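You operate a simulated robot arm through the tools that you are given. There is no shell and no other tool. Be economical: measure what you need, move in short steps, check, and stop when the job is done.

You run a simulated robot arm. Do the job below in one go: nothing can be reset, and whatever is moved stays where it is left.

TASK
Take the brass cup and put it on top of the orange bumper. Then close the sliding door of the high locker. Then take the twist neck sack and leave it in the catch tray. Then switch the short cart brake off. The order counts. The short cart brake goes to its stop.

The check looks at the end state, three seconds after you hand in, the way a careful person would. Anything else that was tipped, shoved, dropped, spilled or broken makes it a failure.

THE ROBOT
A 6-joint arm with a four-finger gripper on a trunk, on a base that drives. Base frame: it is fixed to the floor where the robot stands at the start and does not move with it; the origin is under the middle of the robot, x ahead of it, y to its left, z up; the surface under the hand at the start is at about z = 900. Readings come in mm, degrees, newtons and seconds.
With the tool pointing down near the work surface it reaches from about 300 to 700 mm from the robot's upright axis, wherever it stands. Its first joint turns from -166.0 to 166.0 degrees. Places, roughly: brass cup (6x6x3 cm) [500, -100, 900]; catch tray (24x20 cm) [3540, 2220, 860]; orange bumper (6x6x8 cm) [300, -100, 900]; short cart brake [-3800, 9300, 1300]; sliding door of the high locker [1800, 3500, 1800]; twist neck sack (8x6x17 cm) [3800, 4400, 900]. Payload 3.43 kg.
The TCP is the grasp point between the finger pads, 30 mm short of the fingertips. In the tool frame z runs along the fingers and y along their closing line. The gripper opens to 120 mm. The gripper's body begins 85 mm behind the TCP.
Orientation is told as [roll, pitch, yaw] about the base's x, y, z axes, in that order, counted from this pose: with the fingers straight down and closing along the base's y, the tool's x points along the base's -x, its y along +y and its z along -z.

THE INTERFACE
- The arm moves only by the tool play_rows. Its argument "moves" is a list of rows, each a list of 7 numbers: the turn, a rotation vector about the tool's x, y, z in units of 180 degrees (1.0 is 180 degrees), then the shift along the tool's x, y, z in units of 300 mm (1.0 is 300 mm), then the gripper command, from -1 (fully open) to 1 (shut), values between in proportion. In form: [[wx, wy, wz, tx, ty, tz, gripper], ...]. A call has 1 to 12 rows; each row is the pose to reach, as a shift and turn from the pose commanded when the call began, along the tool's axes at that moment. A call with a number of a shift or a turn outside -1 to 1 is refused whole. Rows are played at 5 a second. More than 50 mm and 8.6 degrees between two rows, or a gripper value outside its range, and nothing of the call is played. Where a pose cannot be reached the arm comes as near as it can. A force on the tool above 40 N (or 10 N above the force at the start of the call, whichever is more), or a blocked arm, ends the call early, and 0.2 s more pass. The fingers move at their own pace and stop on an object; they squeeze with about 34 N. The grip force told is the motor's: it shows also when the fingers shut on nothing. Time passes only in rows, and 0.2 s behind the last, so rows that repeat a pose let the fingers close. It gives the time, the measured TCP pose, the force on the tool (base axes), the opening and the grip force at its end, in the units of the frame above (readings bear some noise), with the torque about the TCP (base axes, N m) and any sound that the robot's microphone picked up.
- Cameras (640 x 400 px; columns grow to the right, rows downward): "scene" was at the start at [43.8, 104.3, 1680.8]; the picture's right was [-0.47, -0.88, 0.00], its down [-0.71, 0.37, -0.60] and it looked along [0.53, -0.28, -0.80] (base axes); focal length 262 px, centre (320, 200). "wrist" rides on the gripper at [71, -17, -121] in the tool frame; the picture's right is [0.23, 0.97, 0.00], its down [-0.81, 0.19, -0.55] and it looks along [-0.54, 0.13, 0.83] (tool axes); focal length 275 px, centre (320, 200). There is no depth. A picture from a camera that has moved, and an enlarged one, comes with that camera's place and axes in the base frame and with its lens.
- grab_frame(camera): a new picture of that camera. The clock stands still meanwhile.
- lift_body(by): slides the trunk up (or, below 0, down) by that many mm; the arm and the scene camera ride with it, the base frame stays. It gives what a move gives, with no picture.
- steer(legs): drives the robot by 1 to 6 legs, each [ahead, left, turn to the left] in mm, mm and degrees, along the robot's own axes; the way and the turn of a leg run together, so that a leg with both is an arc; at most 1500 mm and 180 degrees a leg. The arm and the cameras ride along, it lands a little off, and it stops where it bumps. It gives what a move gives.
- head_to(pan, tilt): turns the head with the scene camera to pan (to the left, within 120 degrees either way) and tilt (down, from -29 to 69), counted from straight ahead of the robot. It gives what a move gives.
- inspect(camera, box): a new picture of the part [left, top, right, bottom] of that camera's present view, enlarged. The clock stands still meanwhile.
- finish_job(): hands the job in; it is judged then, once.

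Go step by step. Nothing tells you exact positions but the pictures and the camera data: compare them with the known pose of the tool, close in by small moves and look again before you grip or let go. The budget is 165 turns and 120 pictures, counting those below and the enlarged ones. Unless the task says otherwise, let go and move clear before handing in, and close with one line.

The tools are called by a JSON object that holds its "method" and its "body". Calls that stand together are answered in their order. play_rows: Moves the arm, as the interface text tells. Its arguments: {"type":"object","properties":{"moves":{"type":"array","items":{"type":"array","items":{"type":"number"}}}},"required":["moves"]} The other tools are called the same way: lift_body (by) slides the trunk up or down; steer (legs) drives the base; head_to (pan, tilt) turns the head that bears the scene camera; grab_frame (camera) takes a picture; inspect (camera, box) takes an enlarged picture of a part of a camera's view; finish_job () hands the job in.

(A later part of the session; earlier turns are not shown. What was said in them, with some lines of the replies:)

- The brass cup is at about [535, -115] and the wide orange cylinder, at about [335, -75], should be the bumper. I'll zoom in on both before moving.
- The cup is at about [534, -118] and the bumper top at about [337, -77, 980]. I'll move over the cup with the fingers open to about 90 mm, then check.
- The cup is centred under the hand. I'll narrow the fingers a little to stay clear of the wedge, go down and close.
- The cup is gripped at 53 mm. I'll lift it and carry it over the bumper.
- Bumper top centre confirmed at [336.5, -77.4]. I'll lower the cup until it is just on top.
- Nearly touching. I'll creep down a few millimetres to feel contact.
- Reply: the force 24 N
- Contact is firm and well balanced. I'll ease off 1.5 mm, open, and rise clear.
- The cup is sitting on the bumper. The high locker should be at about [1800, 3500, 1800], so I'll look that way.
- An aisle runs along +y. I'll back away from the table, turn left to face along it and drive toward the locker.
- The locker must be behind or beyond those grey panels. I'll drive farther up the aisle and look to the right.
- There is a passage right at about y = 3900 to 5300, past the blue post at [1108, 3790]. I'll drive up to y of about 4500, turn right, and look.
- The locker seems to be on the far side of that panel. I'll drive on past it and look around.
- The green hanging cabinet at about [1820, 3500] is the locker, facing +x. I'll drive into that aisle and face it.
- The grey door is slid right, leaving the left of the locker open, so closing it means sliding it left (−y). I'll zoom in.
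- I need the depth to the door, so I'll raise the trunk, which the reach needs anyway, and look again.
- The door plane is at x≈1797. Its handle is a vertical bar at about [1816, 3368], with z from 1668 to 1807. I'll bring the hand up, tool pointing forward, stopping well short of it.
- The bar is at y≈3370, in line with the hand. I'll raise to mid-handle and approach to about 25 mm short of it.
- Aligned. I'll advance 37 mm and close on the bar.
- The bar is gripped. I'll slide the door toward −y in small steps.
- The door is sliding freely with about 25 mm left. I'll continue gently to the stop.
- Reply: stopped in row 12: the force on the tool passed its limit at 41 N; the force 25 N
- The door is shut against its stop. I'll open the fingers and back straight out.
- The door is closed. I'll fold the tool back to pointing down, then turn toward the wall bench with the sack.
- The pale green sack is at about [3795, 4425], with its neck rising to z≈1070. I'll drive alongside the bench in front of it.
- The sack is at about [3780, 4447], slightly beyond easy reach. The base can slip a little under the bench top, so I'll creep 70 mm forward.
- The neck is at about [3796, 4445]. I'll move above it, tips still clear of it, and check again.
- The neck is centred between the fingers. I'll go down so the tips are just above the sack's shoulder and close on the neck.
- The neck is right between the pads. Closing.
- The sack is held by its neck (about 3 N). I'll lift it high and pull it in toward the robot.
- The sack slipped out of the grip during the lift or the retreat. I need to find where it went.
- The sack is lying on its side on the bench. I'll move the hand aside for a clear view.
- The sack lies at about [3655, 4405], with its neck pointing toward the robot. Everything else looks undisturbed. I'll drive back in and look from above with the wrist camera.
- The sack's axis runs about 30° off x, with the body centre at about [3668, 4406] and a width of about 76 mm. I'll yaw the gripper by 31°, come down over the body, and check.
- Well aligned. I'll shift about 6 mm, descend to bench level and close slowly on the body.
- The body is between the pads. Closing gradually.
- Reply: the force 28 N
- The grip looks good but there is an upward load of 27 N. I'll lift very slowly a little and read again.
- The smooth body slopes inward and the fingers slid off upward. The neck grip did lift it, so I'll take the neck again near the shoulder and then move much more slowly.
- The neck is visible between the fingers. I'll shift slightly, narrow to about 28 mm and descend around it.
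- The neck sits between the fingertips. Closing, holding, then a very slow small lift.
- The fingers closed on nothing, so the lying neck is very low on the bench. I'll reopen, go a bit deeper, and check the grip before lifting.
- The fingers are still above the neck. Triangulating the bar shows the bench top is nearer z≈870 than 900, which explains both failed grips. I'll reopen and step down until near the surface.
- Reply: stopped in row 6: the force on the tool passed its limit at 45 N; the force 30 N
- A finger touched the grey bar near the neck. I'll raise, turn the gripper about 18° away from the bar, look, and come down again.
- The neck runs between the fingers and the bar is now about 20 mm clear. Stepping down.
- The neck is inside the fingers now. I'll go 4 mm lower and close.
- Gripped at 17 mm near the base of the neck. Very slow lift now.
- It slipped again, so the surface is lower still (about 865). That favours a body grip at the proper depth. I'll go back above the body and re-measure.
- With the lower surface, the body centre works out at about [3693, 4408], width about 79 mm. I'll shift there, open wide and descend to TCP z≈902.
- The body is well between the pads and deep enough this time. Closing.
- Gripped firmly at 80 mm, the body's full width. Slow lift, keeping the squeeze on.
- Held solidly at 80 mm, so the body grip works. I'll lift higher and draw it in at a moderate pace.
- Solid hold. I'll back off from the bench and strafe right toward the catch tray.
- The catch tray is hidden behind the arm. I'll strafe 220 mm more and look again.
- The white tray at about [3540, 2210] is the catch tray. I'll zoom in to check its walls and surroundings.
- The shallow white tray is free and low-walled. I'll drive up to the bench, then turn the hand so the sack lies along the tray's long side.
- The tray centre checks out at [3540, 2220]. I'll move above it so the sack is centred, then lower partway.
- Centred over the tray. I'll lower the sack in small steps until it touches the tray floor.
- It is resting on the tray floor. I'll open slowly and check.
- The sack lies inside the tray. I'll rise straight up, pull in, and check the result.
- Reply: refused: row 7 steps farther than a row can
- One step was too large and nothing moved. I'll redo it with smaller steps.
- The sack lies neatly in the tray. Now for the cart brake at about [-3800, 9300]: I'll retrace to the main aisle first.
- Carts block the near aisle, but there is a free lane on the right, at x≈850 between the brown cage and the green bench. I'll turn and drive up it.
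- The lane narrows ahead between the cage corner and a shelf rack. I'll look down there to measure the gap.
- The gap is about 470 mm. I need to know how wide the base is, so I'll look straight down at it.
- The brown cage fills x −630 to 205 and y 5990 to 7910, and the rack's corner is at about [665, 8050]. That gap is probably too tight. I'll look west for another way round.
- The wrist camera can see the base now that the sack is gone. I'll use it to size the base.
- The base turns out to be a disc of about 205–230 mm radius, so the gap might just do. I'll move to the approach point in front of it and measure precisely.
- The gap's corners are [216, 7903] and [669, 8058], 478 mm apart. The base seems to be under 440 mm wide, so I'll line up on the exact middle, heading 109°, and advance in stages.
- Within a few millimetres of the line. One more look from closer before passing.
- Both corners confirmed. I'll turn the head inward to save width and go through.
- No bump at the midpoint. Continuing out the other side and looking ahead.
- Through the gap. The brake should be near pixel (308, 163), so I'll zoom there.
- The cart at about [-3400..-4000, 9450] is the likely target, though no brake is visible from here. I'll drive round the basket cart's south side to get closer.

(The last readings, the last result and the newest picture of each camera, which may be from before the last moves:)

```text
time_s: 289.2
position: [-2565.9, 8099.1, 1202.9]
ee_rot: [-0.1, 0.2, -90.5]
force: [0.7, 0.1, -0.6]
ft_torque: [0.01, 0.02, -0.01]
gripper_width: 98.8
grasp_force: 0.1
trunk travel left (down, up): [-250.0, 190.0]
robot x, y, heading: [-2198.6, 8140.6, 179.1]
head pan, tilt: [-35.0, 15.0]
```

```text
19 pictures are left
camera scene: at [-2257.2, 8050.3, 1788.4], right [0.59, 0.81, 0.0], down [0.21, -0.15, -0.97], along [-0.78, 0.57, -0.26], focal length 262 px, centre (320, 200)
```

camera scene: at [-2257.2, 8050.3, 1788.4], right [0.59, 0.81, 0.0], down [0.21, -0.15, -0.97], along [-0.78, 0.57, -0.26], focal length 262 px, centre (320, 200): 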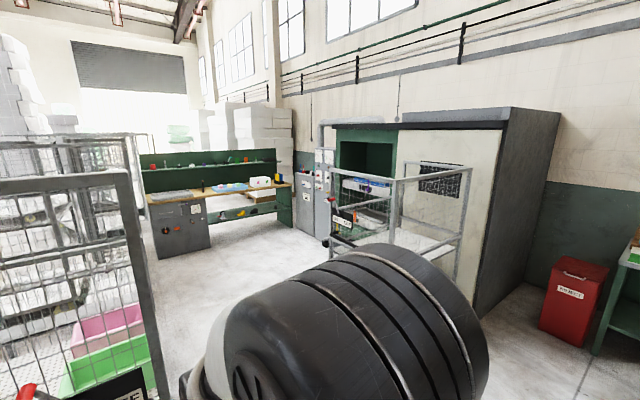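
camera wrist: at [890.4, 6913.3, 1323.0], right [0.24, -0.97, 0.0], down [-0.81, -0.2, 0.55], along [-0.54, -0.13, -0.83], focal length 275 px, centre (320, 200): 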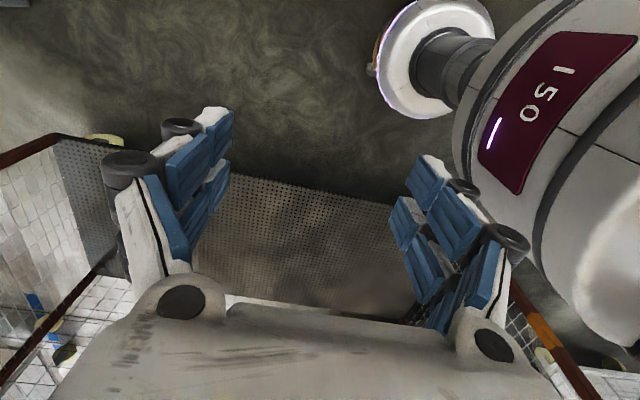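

{"method": "inspect", "body": {"camera": "scene", "box": [300, 170, 400, 260]}}

```text
4.44 times, centred on (350, 215) of scene
camera zoom: at [-2257.2, 8050.3, 1788.4], right [0.59, 0.81, 0.0], down [0.21, -0.15, -0.97], along [-0.78, 0.57, -0.26], focal length 1166 px, centre (187, 133)
```

zoom: 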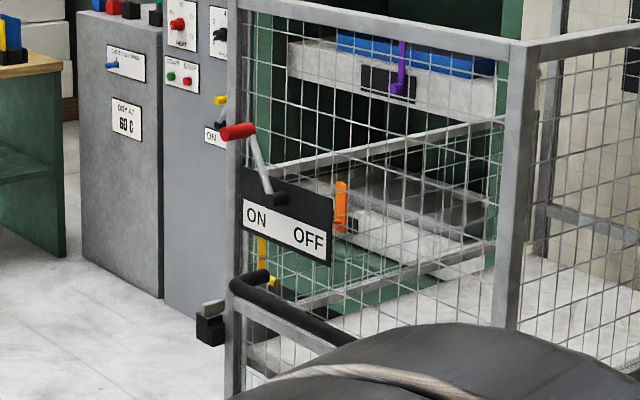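

The brake lever, with its red tip leaning to ON, is on this cart with an ON/OFF plate. I'll go nearer, past the tall cart, and view it more squarely.

{"method": "steer", "body": {"legs": [[200, 0, 1], [400, -500, 0]]}}

{"method": "head_to", "body": {"pan": -15, "tilt": 25}}

{"method": "grab_frame", "body": {"camera": "scene"}}

```text
time_s: 294.1
position: [-3169.7, 8599.7, 1202.2]
ee_rot: [0.0, 0.0, -88.2]
force: [0.4, 0.1, 0.5]
ft_torque: [0.04, 0.03, -0.01]
gripper_width: 99.1
grasp_force: 0.1
trunk travel left (down, up): [-250.0, 190.0]
robot x, y, heading: [-2799.7, 8650.5, -178.7]
head pan, tilt: [-35.0, 15.0]
```

```text
time_s: 294.9
position: [-3169.3, 8599.1, 1202.9]
ee_rot: [0.1, 0.0, -88.3]
force: [0.1, -0.5, 0.3]
ft_torque: [0.0, 0.0, 0.01]
gripper_width: 99.0
grasp_force: 0.1
trunk travel left (down, up): [-250.0, 190.0]
robot x, y, heading: [-2801.6, 8652.1, -179.2]
head pan, tilt: [-15.0, 25.0]
```

```text
17 pictures are left
camera scene: at [-2870.3, 8532.8, 1772.2], right [0.24, 0.97, 0.0], down [0.41, -0.1, -0.91], along [-0.88, 0.22, -0.42], focal length 262 px, centre (320, 200)
```

scene: 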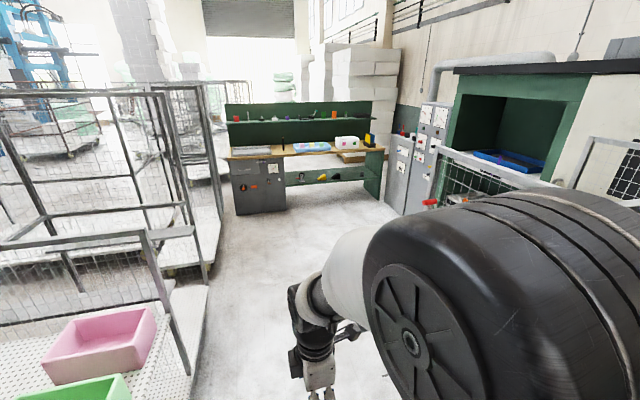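

Triangulation puts the red lever tip at about [-3772, 9263, 1272], on the cart's south face. ON is to the left (−x), OFF to the right (+x). I'll drive in front of it and face it.

{"method": "steer", "body": {"legs": [[880, 0, -1], [0, 0, -90]]}}

{"method": "head_to", "body": {"pan": 0, "tilt": 35}}

{"method": "play_rows", "body": {"moves": [[0, 0, 0.045, 0, 0, 0, 0], [0, 0, 0.09, 0, 0, 0, 0.5], [0, 0, 0.135, 0, 0, 0, 1], [0, 0, 0.18, 0, 0, 0, 1], [0, 0, 0.225, 0, 0, 0, 1], [0, 0, 0.27, 0, 0, 0, 1], [0, 0, 0.315, 0, 0, 0, 1], [0, 0, 0.36, 0, 0, 0, 1], [0, 0, 0.405, 0, 0, 0, 1], [0, 0, 0.45, 0, 0, 0, 1], [0, 0, 0.49, 0, 0, 0, 1]]}}

{"method": "grab_frame", "body": {"camera": "scene"}}

```text
time_s: 303.3
position: [-3742.8, 9001.2, 1201.6]
ee_rot: [0.0, 0.1, -176.5]
force: [0.3, -0.5, -0.4]
ft_torque: [-0.02, -0.02, 0.01]
gripper_width: 98.8
grasp_force: 0.2
trunk travel left (down, up): [-250.0, 190.0]
robot x, y, heading: [-3679.8, 8635.9, 92.8]
head pan, tilt: [-15.0, 25.0]
```

```text
time_s: 304.1
position: [-3741.7, 9000.6, 1202.7]
ee_rot: [0.0, 0.1, -176.5]
force: [0.4, 0.4, 0.2]
ft_torque: [-0.01, -0.02, 0.03]
gripper_width: 99.0
grasp_force: 0.2
trunk travel left (down, up): [-250.0, 190.0]
robot x, y, heading: [-3677.1, 8636.2, 92.8]
head pan, tilt: [0.0, 35.0]
```

```text
time_s: 306.5
position: [-3742.0, 8999.7, 1203.3]
ee_rot: [-0.1, 0.0, 95.2]
force: [0.6, 0.1, -0.3]
ft_torque: [-0.04, 0.0, 0.01]
gripper_width: 0.0
grasp_force: 33.2
trunk travel left (down, up): [-250.0, 190.0]
robot x, y, heading: [-3683.4, 8638.3, 92.7]
head pan, tilt: [0.0, 35.0]
```

```text
16 pictures are left
camera scene: at [-3824.6, 8695.1, 1756.4], right [1.0, 0.05, 0.0], down [0.03, -0.57, -0.82], along [-0.04, 0.82, -0.57], focal length 262 px, centre (320, 200)
```

scene: 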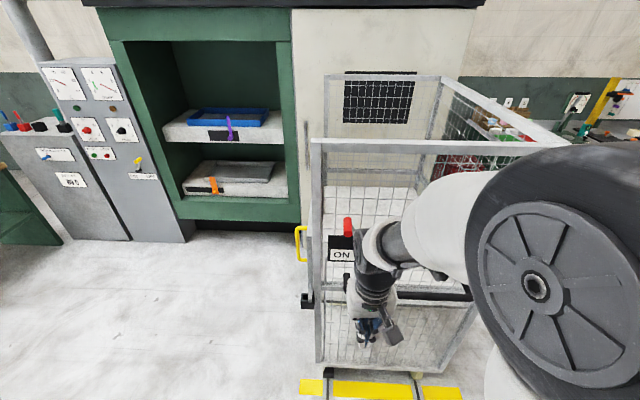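

{"method": "inspect", "body": {"camera": "scene", "box": [290, 190, 400, 300]}}

{"method": "grab_frame", "body": {"camera": "wrist"}}

```text
3.64 times, centred on (345, 245) of scene
camera zoom: at [-3824.6, 8695.1, 1756.4], right [1.0, 0.05, 0.0], down [0.03, -0.57, -0.82], along [-0.04, 0.82, -0.57], focal length 954 px, centre (229, 36)
```

zoom: 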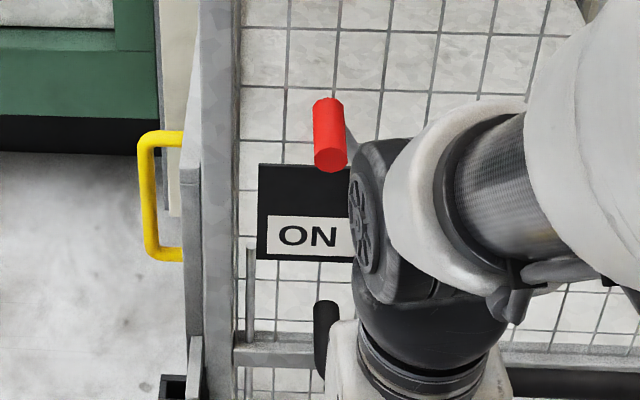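

```text
14 pictures are left
camera wrist: at [-3721.0, 8931.6, 1323.1], right [-0.95, -0.32, 0.0], down [-0.26, 0.79, 0.55], along [-0.17, 0.52, -0.83], focal length 275 px, centre (320, 200)
```

wrist: 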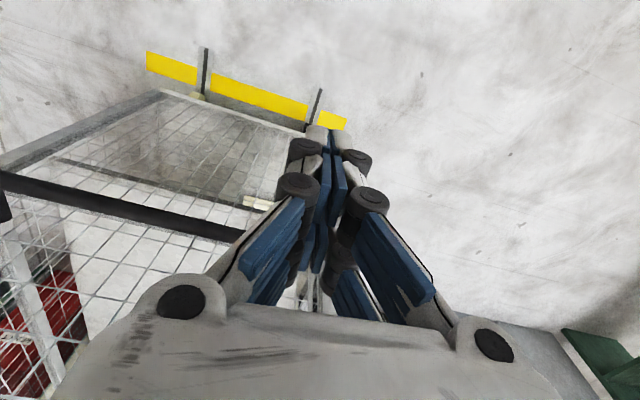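

The red knob is a 24 mm cylinder pointing toward me, at x≈-3774, y 9232 to 9301, z≈1272. I'll bring the closed fingers to its left (ON) side.

{"method": "play_rows", "body": {"moves": [[0, 0, 0.015, -0.01, 0.13, -0.12, 1], [0, 0, 0.029, -0.024, 0.265, -0.223, 1], [0, 0, 0.029, -0.16, 0.253, -0.223, 1], [0, 0, 0.029, -0.3, 0.24, -0.223, 1], [0, 0, 0.029, -0.44, 0.227, -0.223, 1], [0, 0, 0.029, -0.57, 0.215, -0.223, 1], [0, 0, 0.029, -0.7, 0.203, -0.223, 1], [0, 0, 0.029, -0.7, 0.203, -0.223, 1]]}}

{"method": "grab_frame", "body": {"camera": "wrist"}}

{"method": "inspect", "body": {"camera": "scene", "box": [270, 170, 400, 300]}}

```text
refused: row 1 steps farther than a row can; nothing moved
```

```text
13 pictures are left
camera wrist: at [-3721.0, 8931.6, 1323.1], right [-0.95, -0.32, 0.0], down [-0.26, 0.79, 0.55], along [-0.17, 0.52, -0.83], focal length 275 px, centre (320, 200)
```

wrist: 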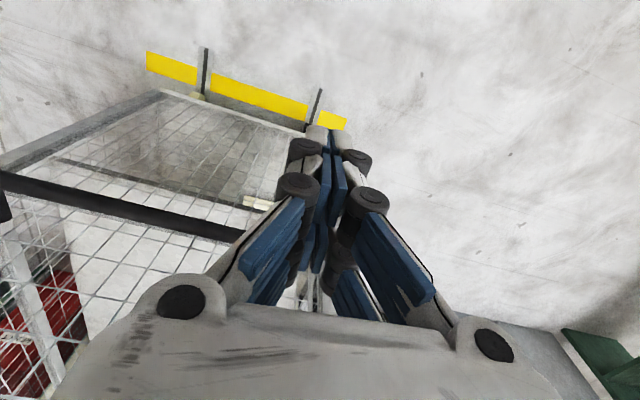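

```text
3.08 times, centred on (335, 235) of scene
camera zoom: at [-3824.6, 8695.1, 1756.4], right [1.0, 0.05, 0.0], down [0.03, -0.57, -0.82], along [-0.04, 0.82, -0.57], focal length 807 px, centre (274, 92)
```

zoom: 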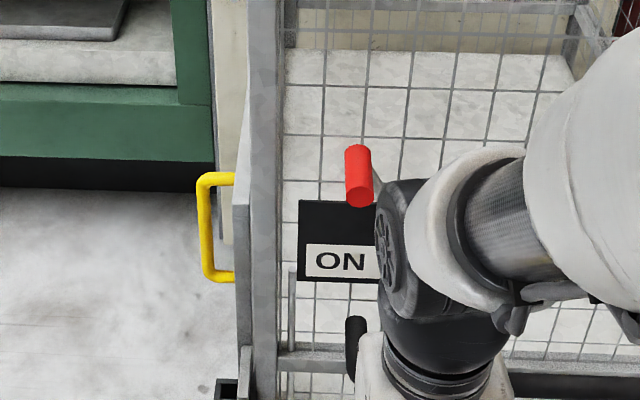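

The first step was too long and nothing moved. I'll redo it with shorter steps, and no picture bundled in.

{"method": "play_rows", "body": {"moves": [[0, 0, 0.01, -0.008, 0.09, -0.08, 1], [0, 0, 0.02, -0.016, 0.18, -0.16, 1], [0, 0, 0.029, -0.024, 0.265, -0.223, 1], [0, 0, 0.029, -0.16, 0.253, -0.223, 1], [0, 0, 0.029, -0.3, 0.24, -0.223, 1], [0, 0, 0.029, -0.44, 0.227, -0.223, 1], [0, 0, 0.029, -0.57, 0.215, -0.223, 1], [0, 0, 0.029, -0.7, 0.203, -0.223, 1], [0, 0, 0.029, -0.7, 0.203, -0.223, 1]]}}

```text
time_s: 308.5
position: [-3823.0, 9201.1, 1271.3]
ee_rot: [-0.1, 0.0, 90.1]
force: [0.0, -0.1, 0.1]
ft_torque: [0.06, -0.02, -0.01]
gripper_width: 0.3
grasp_force: 33.2
trunk travel left (down, up): [-250.0, 190.0]
robot x, y, heading: [-3679.8, 8632.5, 92.7]
head pan, tilt: [0.0, 35.0]
```

{"method": "inspect", "body": {"camera": "scene", "box": [270, 170, 400, 300]}}

{"method": "grab_frame", "body": {"camera": "wrist"}}

```text
3.08 times, centred on (335, 235) of scene
camera zoom: at [-3824.6, 8693.4, 1756.5], right [1.0, 0.05, 0.0], down [0.03, -0.57, -0.82], along [-0.04, 0.82, -0.57], focal length 807 px, centre (274, 92)
```

zoom: 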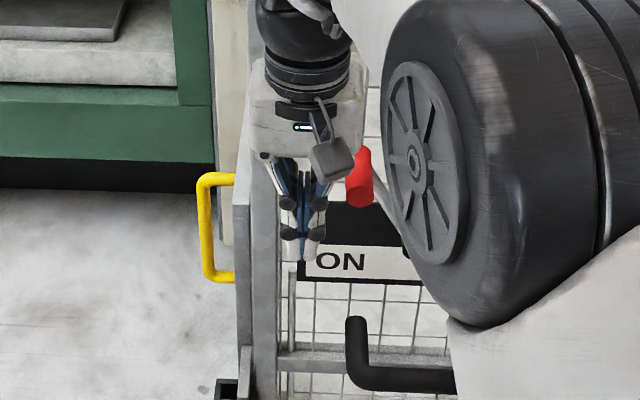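

```text
10 pictures are left
camera wrist: at [-3808.3, 9130.0, 1391.3], right [-0.97, -0.23, 0.0], down [-0.19, 0.81, 0.55], along [-0.13, 0.54, -0.83], focal length 275 px, centre (320, 200)
```

wrist: 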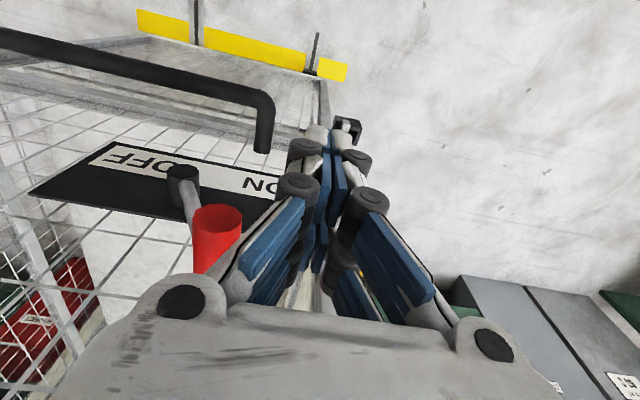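

The pivot is at about [-3718, 1178], and the lever is 31° to the left with a radius of about 111 mm. I'll go 44 mm forward beside the knob, then push it toward OFF.

{"method": "play_rows", "body": {"moves": [[0, 0, 0, -0.08, 0, 0, 1], [0, 0, 0, -0.15, 0, 0, 1], [0, 0, 0, -0.15, -0.05, 0, 1], [0, 0, 0, -0.15, -0.09, 0, 1], [0, 0, 0, -0.15, -0.13, 0, 1], [0, 0, 0, -0.15, -0.17, 0, 1], [0, 0, 0, -0.15, -0.21, 0, 1], [0, 0, 0, -0.15, -0.25, 0, 1], [0, 0, 0, -0.15, -0.29, 0, 1], [0, 0, 0, -0.15, -0.33, 0, 1]]}}

{"method": "grab_frame", "body": {"camera": "wrist"}}

```text
time_s: 310.7
position: [-3722.9, 9248.8, 1268.7]
ee_rot: [-0.1, 0.1, 90.0]
force: [0.8, 0.0, 0.0]
ft_torque: [0.01, -0.03, 0.0]
gripper_width: 0.2
grasp_force: 33.2
trunk travel left (down, up): [-250.0, 190.0]
robot x, y, heading: [-3679.6, 8632.8, 93.0]
head pan, tilt: [0.0, 35.0]
```

```text
9 pictures are left
camera wrist: at [-3708.4, 9178.0, 1389.4], right [-0.97, -0.23, 0.0], down [-0.19, 0.81, 0.55], along [-0.13, 0.54, -0.83], focal length 275 px, centre (320, 200)
```

wrist: 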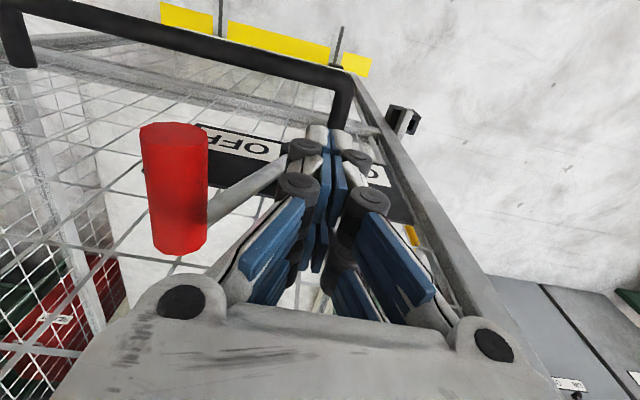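

The lever swung over to the OFF side, with its tip now at x≈-3659. I'll follow up gently to make sure it is against its stop.

{"method": "play_rows", "body": {"moves": [[0, 0, 0, 0, -0.05, 0, 1], [0, 0, 0, 0, -0.1, 0, 1], [0, 0, 0, 0, -0.12, 0, 1], [0, 0, 0, 0, -0.135, 0, 1], [0, 0, 0, 0, -0.15, 0, 1], [0, 0, 0, 0, -0.165, 0, 1], [0, 0, 0, 0, -0.18, 0, 1], [0, 0, 0, 0, -0.19, 0, 1], [0, 0, 0, 0, -0.2, 0, 1]]}}

```text
time_s: 312.7
position: [-3673.7, 9249.0, 1268.3]
ee_rot: [0.1, 0.3, 90.3]
force: [-35.0, -3.2, -8.3]
ft_torque: [0.04, -0.02, -0.17]
gripper_width: 0.0
grasp_force: 33.2
trunk travel left (down, up): [-250.0, 190.0]
robot x, y, heading: [-3681.1, 8633.3, 93.1]
head pan, tilt: [0.0, 35.0]
```

A firm 35 N resistance: the lever is at its stop. I'll back off, retreat, and check.

{"method": "play_rows", "body": {"moves": [[0, 0, 0, 0, 0.05, 0, 1], [0, 0, 0, 0, 0.15, 0, 1], [0, 0, 0, 0.1, 0.2, 0, 1], [0, 0, 0, 0.24, 0.2, 0, 1], [0, 0, 0, 0.38, 0.2, 0, 1], [0, 0, 0, 0.52, 0.2, 0, 1], [0, 0, 0, 0.66, 0.2, 0, 1]]}}

{"method": "steer", "body": {"legs": [[-100, 0, 0]]}}

{"method": "inspect", "body": {"camera": "scene", "box": [280, 130, 480, 330]}}

{"method": "grab_frame", "body": {"camera": "wrist"}}

```text
time_s: 314.3
position: [-3723.6, 9050.7, 1268.8]
ee_rot: [-0.1, -0.2, 90.1]
force: [0.1, -1.1, 0.1]
ft_torque: [0.04, 0.02, 0.02]
gripper_width: 0.1
grasp_force: 33.4
trunk travel left (down, up): [-250.0, 190.0]
robot x, y, heading: [-3679.5, 8636.6, 93.2]
head pan, tilt: [0.0, 35.0]
```

```text
time_s: 315.4
position: [-3717.9, 8951.9, 1268.8]
ee_rot: [-0.2, -0.2, 90.1]
force: [0.2, 0.0, 0.3]
ft_torque: [0.03, -0.01, -0.01]
gripper_width: 0.0
grasp_force: 33.7
trunk travel left (down, up): [-250.0, 190.0]
robot x, y, heading: [-3675.5, 8541.9, 93.1]
head pan, tilt: [0.0, 35.0]
```

```text
2.00 times, centred on (380, 230) of scene
camera zoom: at [-3819.6, 8595.0, 1756.4], right [1.0, 0.05, 0.0], down [0.03, -0.57, -0.82], along [-0.04, 0.82, -0.57], focal length 525 px, centre (200, 140)
```

zoom: 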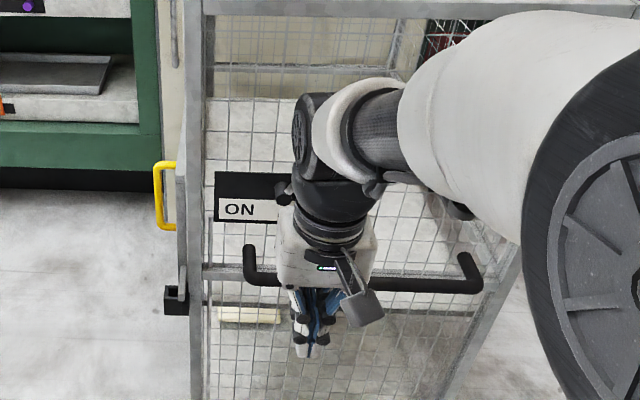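

```text
7 pictures are left
camera wrist: at [-3703.2, 8881.1, 1389.3], right [-0.97, -0.23, 0.0], down [-0.19, 0.81, 0.55], along [-0.13, 0.54, -0.83], focal length 275 px, centre (320, 200)
```

wrist: 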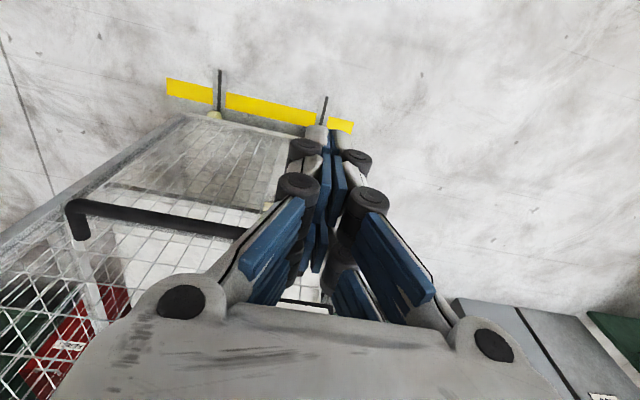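

The arm hides the lever. I'll move the hand right for a clear view.

{"method": "play_rows", "body": {"moves": [[0, 0, 0, 0.05, -0.14, 0, 0.5], [0, 0, 0, 0.1, -0.28, 0, 0], [0, 0, 0, 0.15, -0.42, 0, 0], [0, 0, 0, 0.2, -0.56, 0, 0], [0, 0, 0, 0.25, -0.7, 0, 0], [0, 0, 0, 0.25, -0.84, 0, 0]]}}

{"method": "inspect", "body": {"camera": "scene", "box": [280, 130, 480, 330]}}

```text
time_s: 316.8
position: [-3463.5, 8879.8, 1268.4]
ee_rot: [0.1, 0.1, 90.0]
force: [0.8, 0.4, -0.6]
ft_torque: [-0.09, 0.04, -0.02]
gripper_width: 59.8
grasp_force: 0.1
trunk travel left (down, up): [-250.0, 190.0]
robot x, y, heading: [-3672.3, 8539.3, 93.0]
head pan, tilt: [0.0, 35.0]
```

```text
2.00 times, centred on (380, 230) of scene
camera zoom: at [-3817.8, 8597.3, 1756.5], right [1.0, 0.05, 0.0], down [0.03, -0.57, -0.82], along [-0.04, 0.82, -0.57], focal length 525 px, centre (200, 140)
```

zoom: 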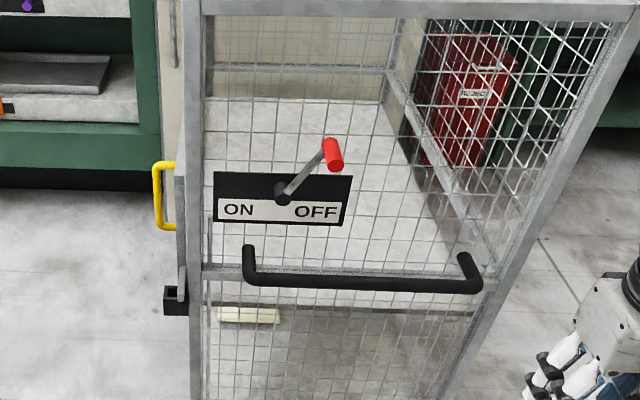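

The lever rests fully on the OFF side and the hand is clear. The cup, door and sack were all checked when they were placed, so I'm handing in.

{"method": "finish_job", "body": {}}

```text
The job is handed in.
```

The job is handed in: the brass cup is on the orange bumper, the locker door is closed, the sack is in the catch tray and the cart brake is off at its stop. The sack slipped from the gripper once and fell back on its bench before I regripped it. While regripping, a finger also pressed briefly on a grey bar there, which did not appear to move.
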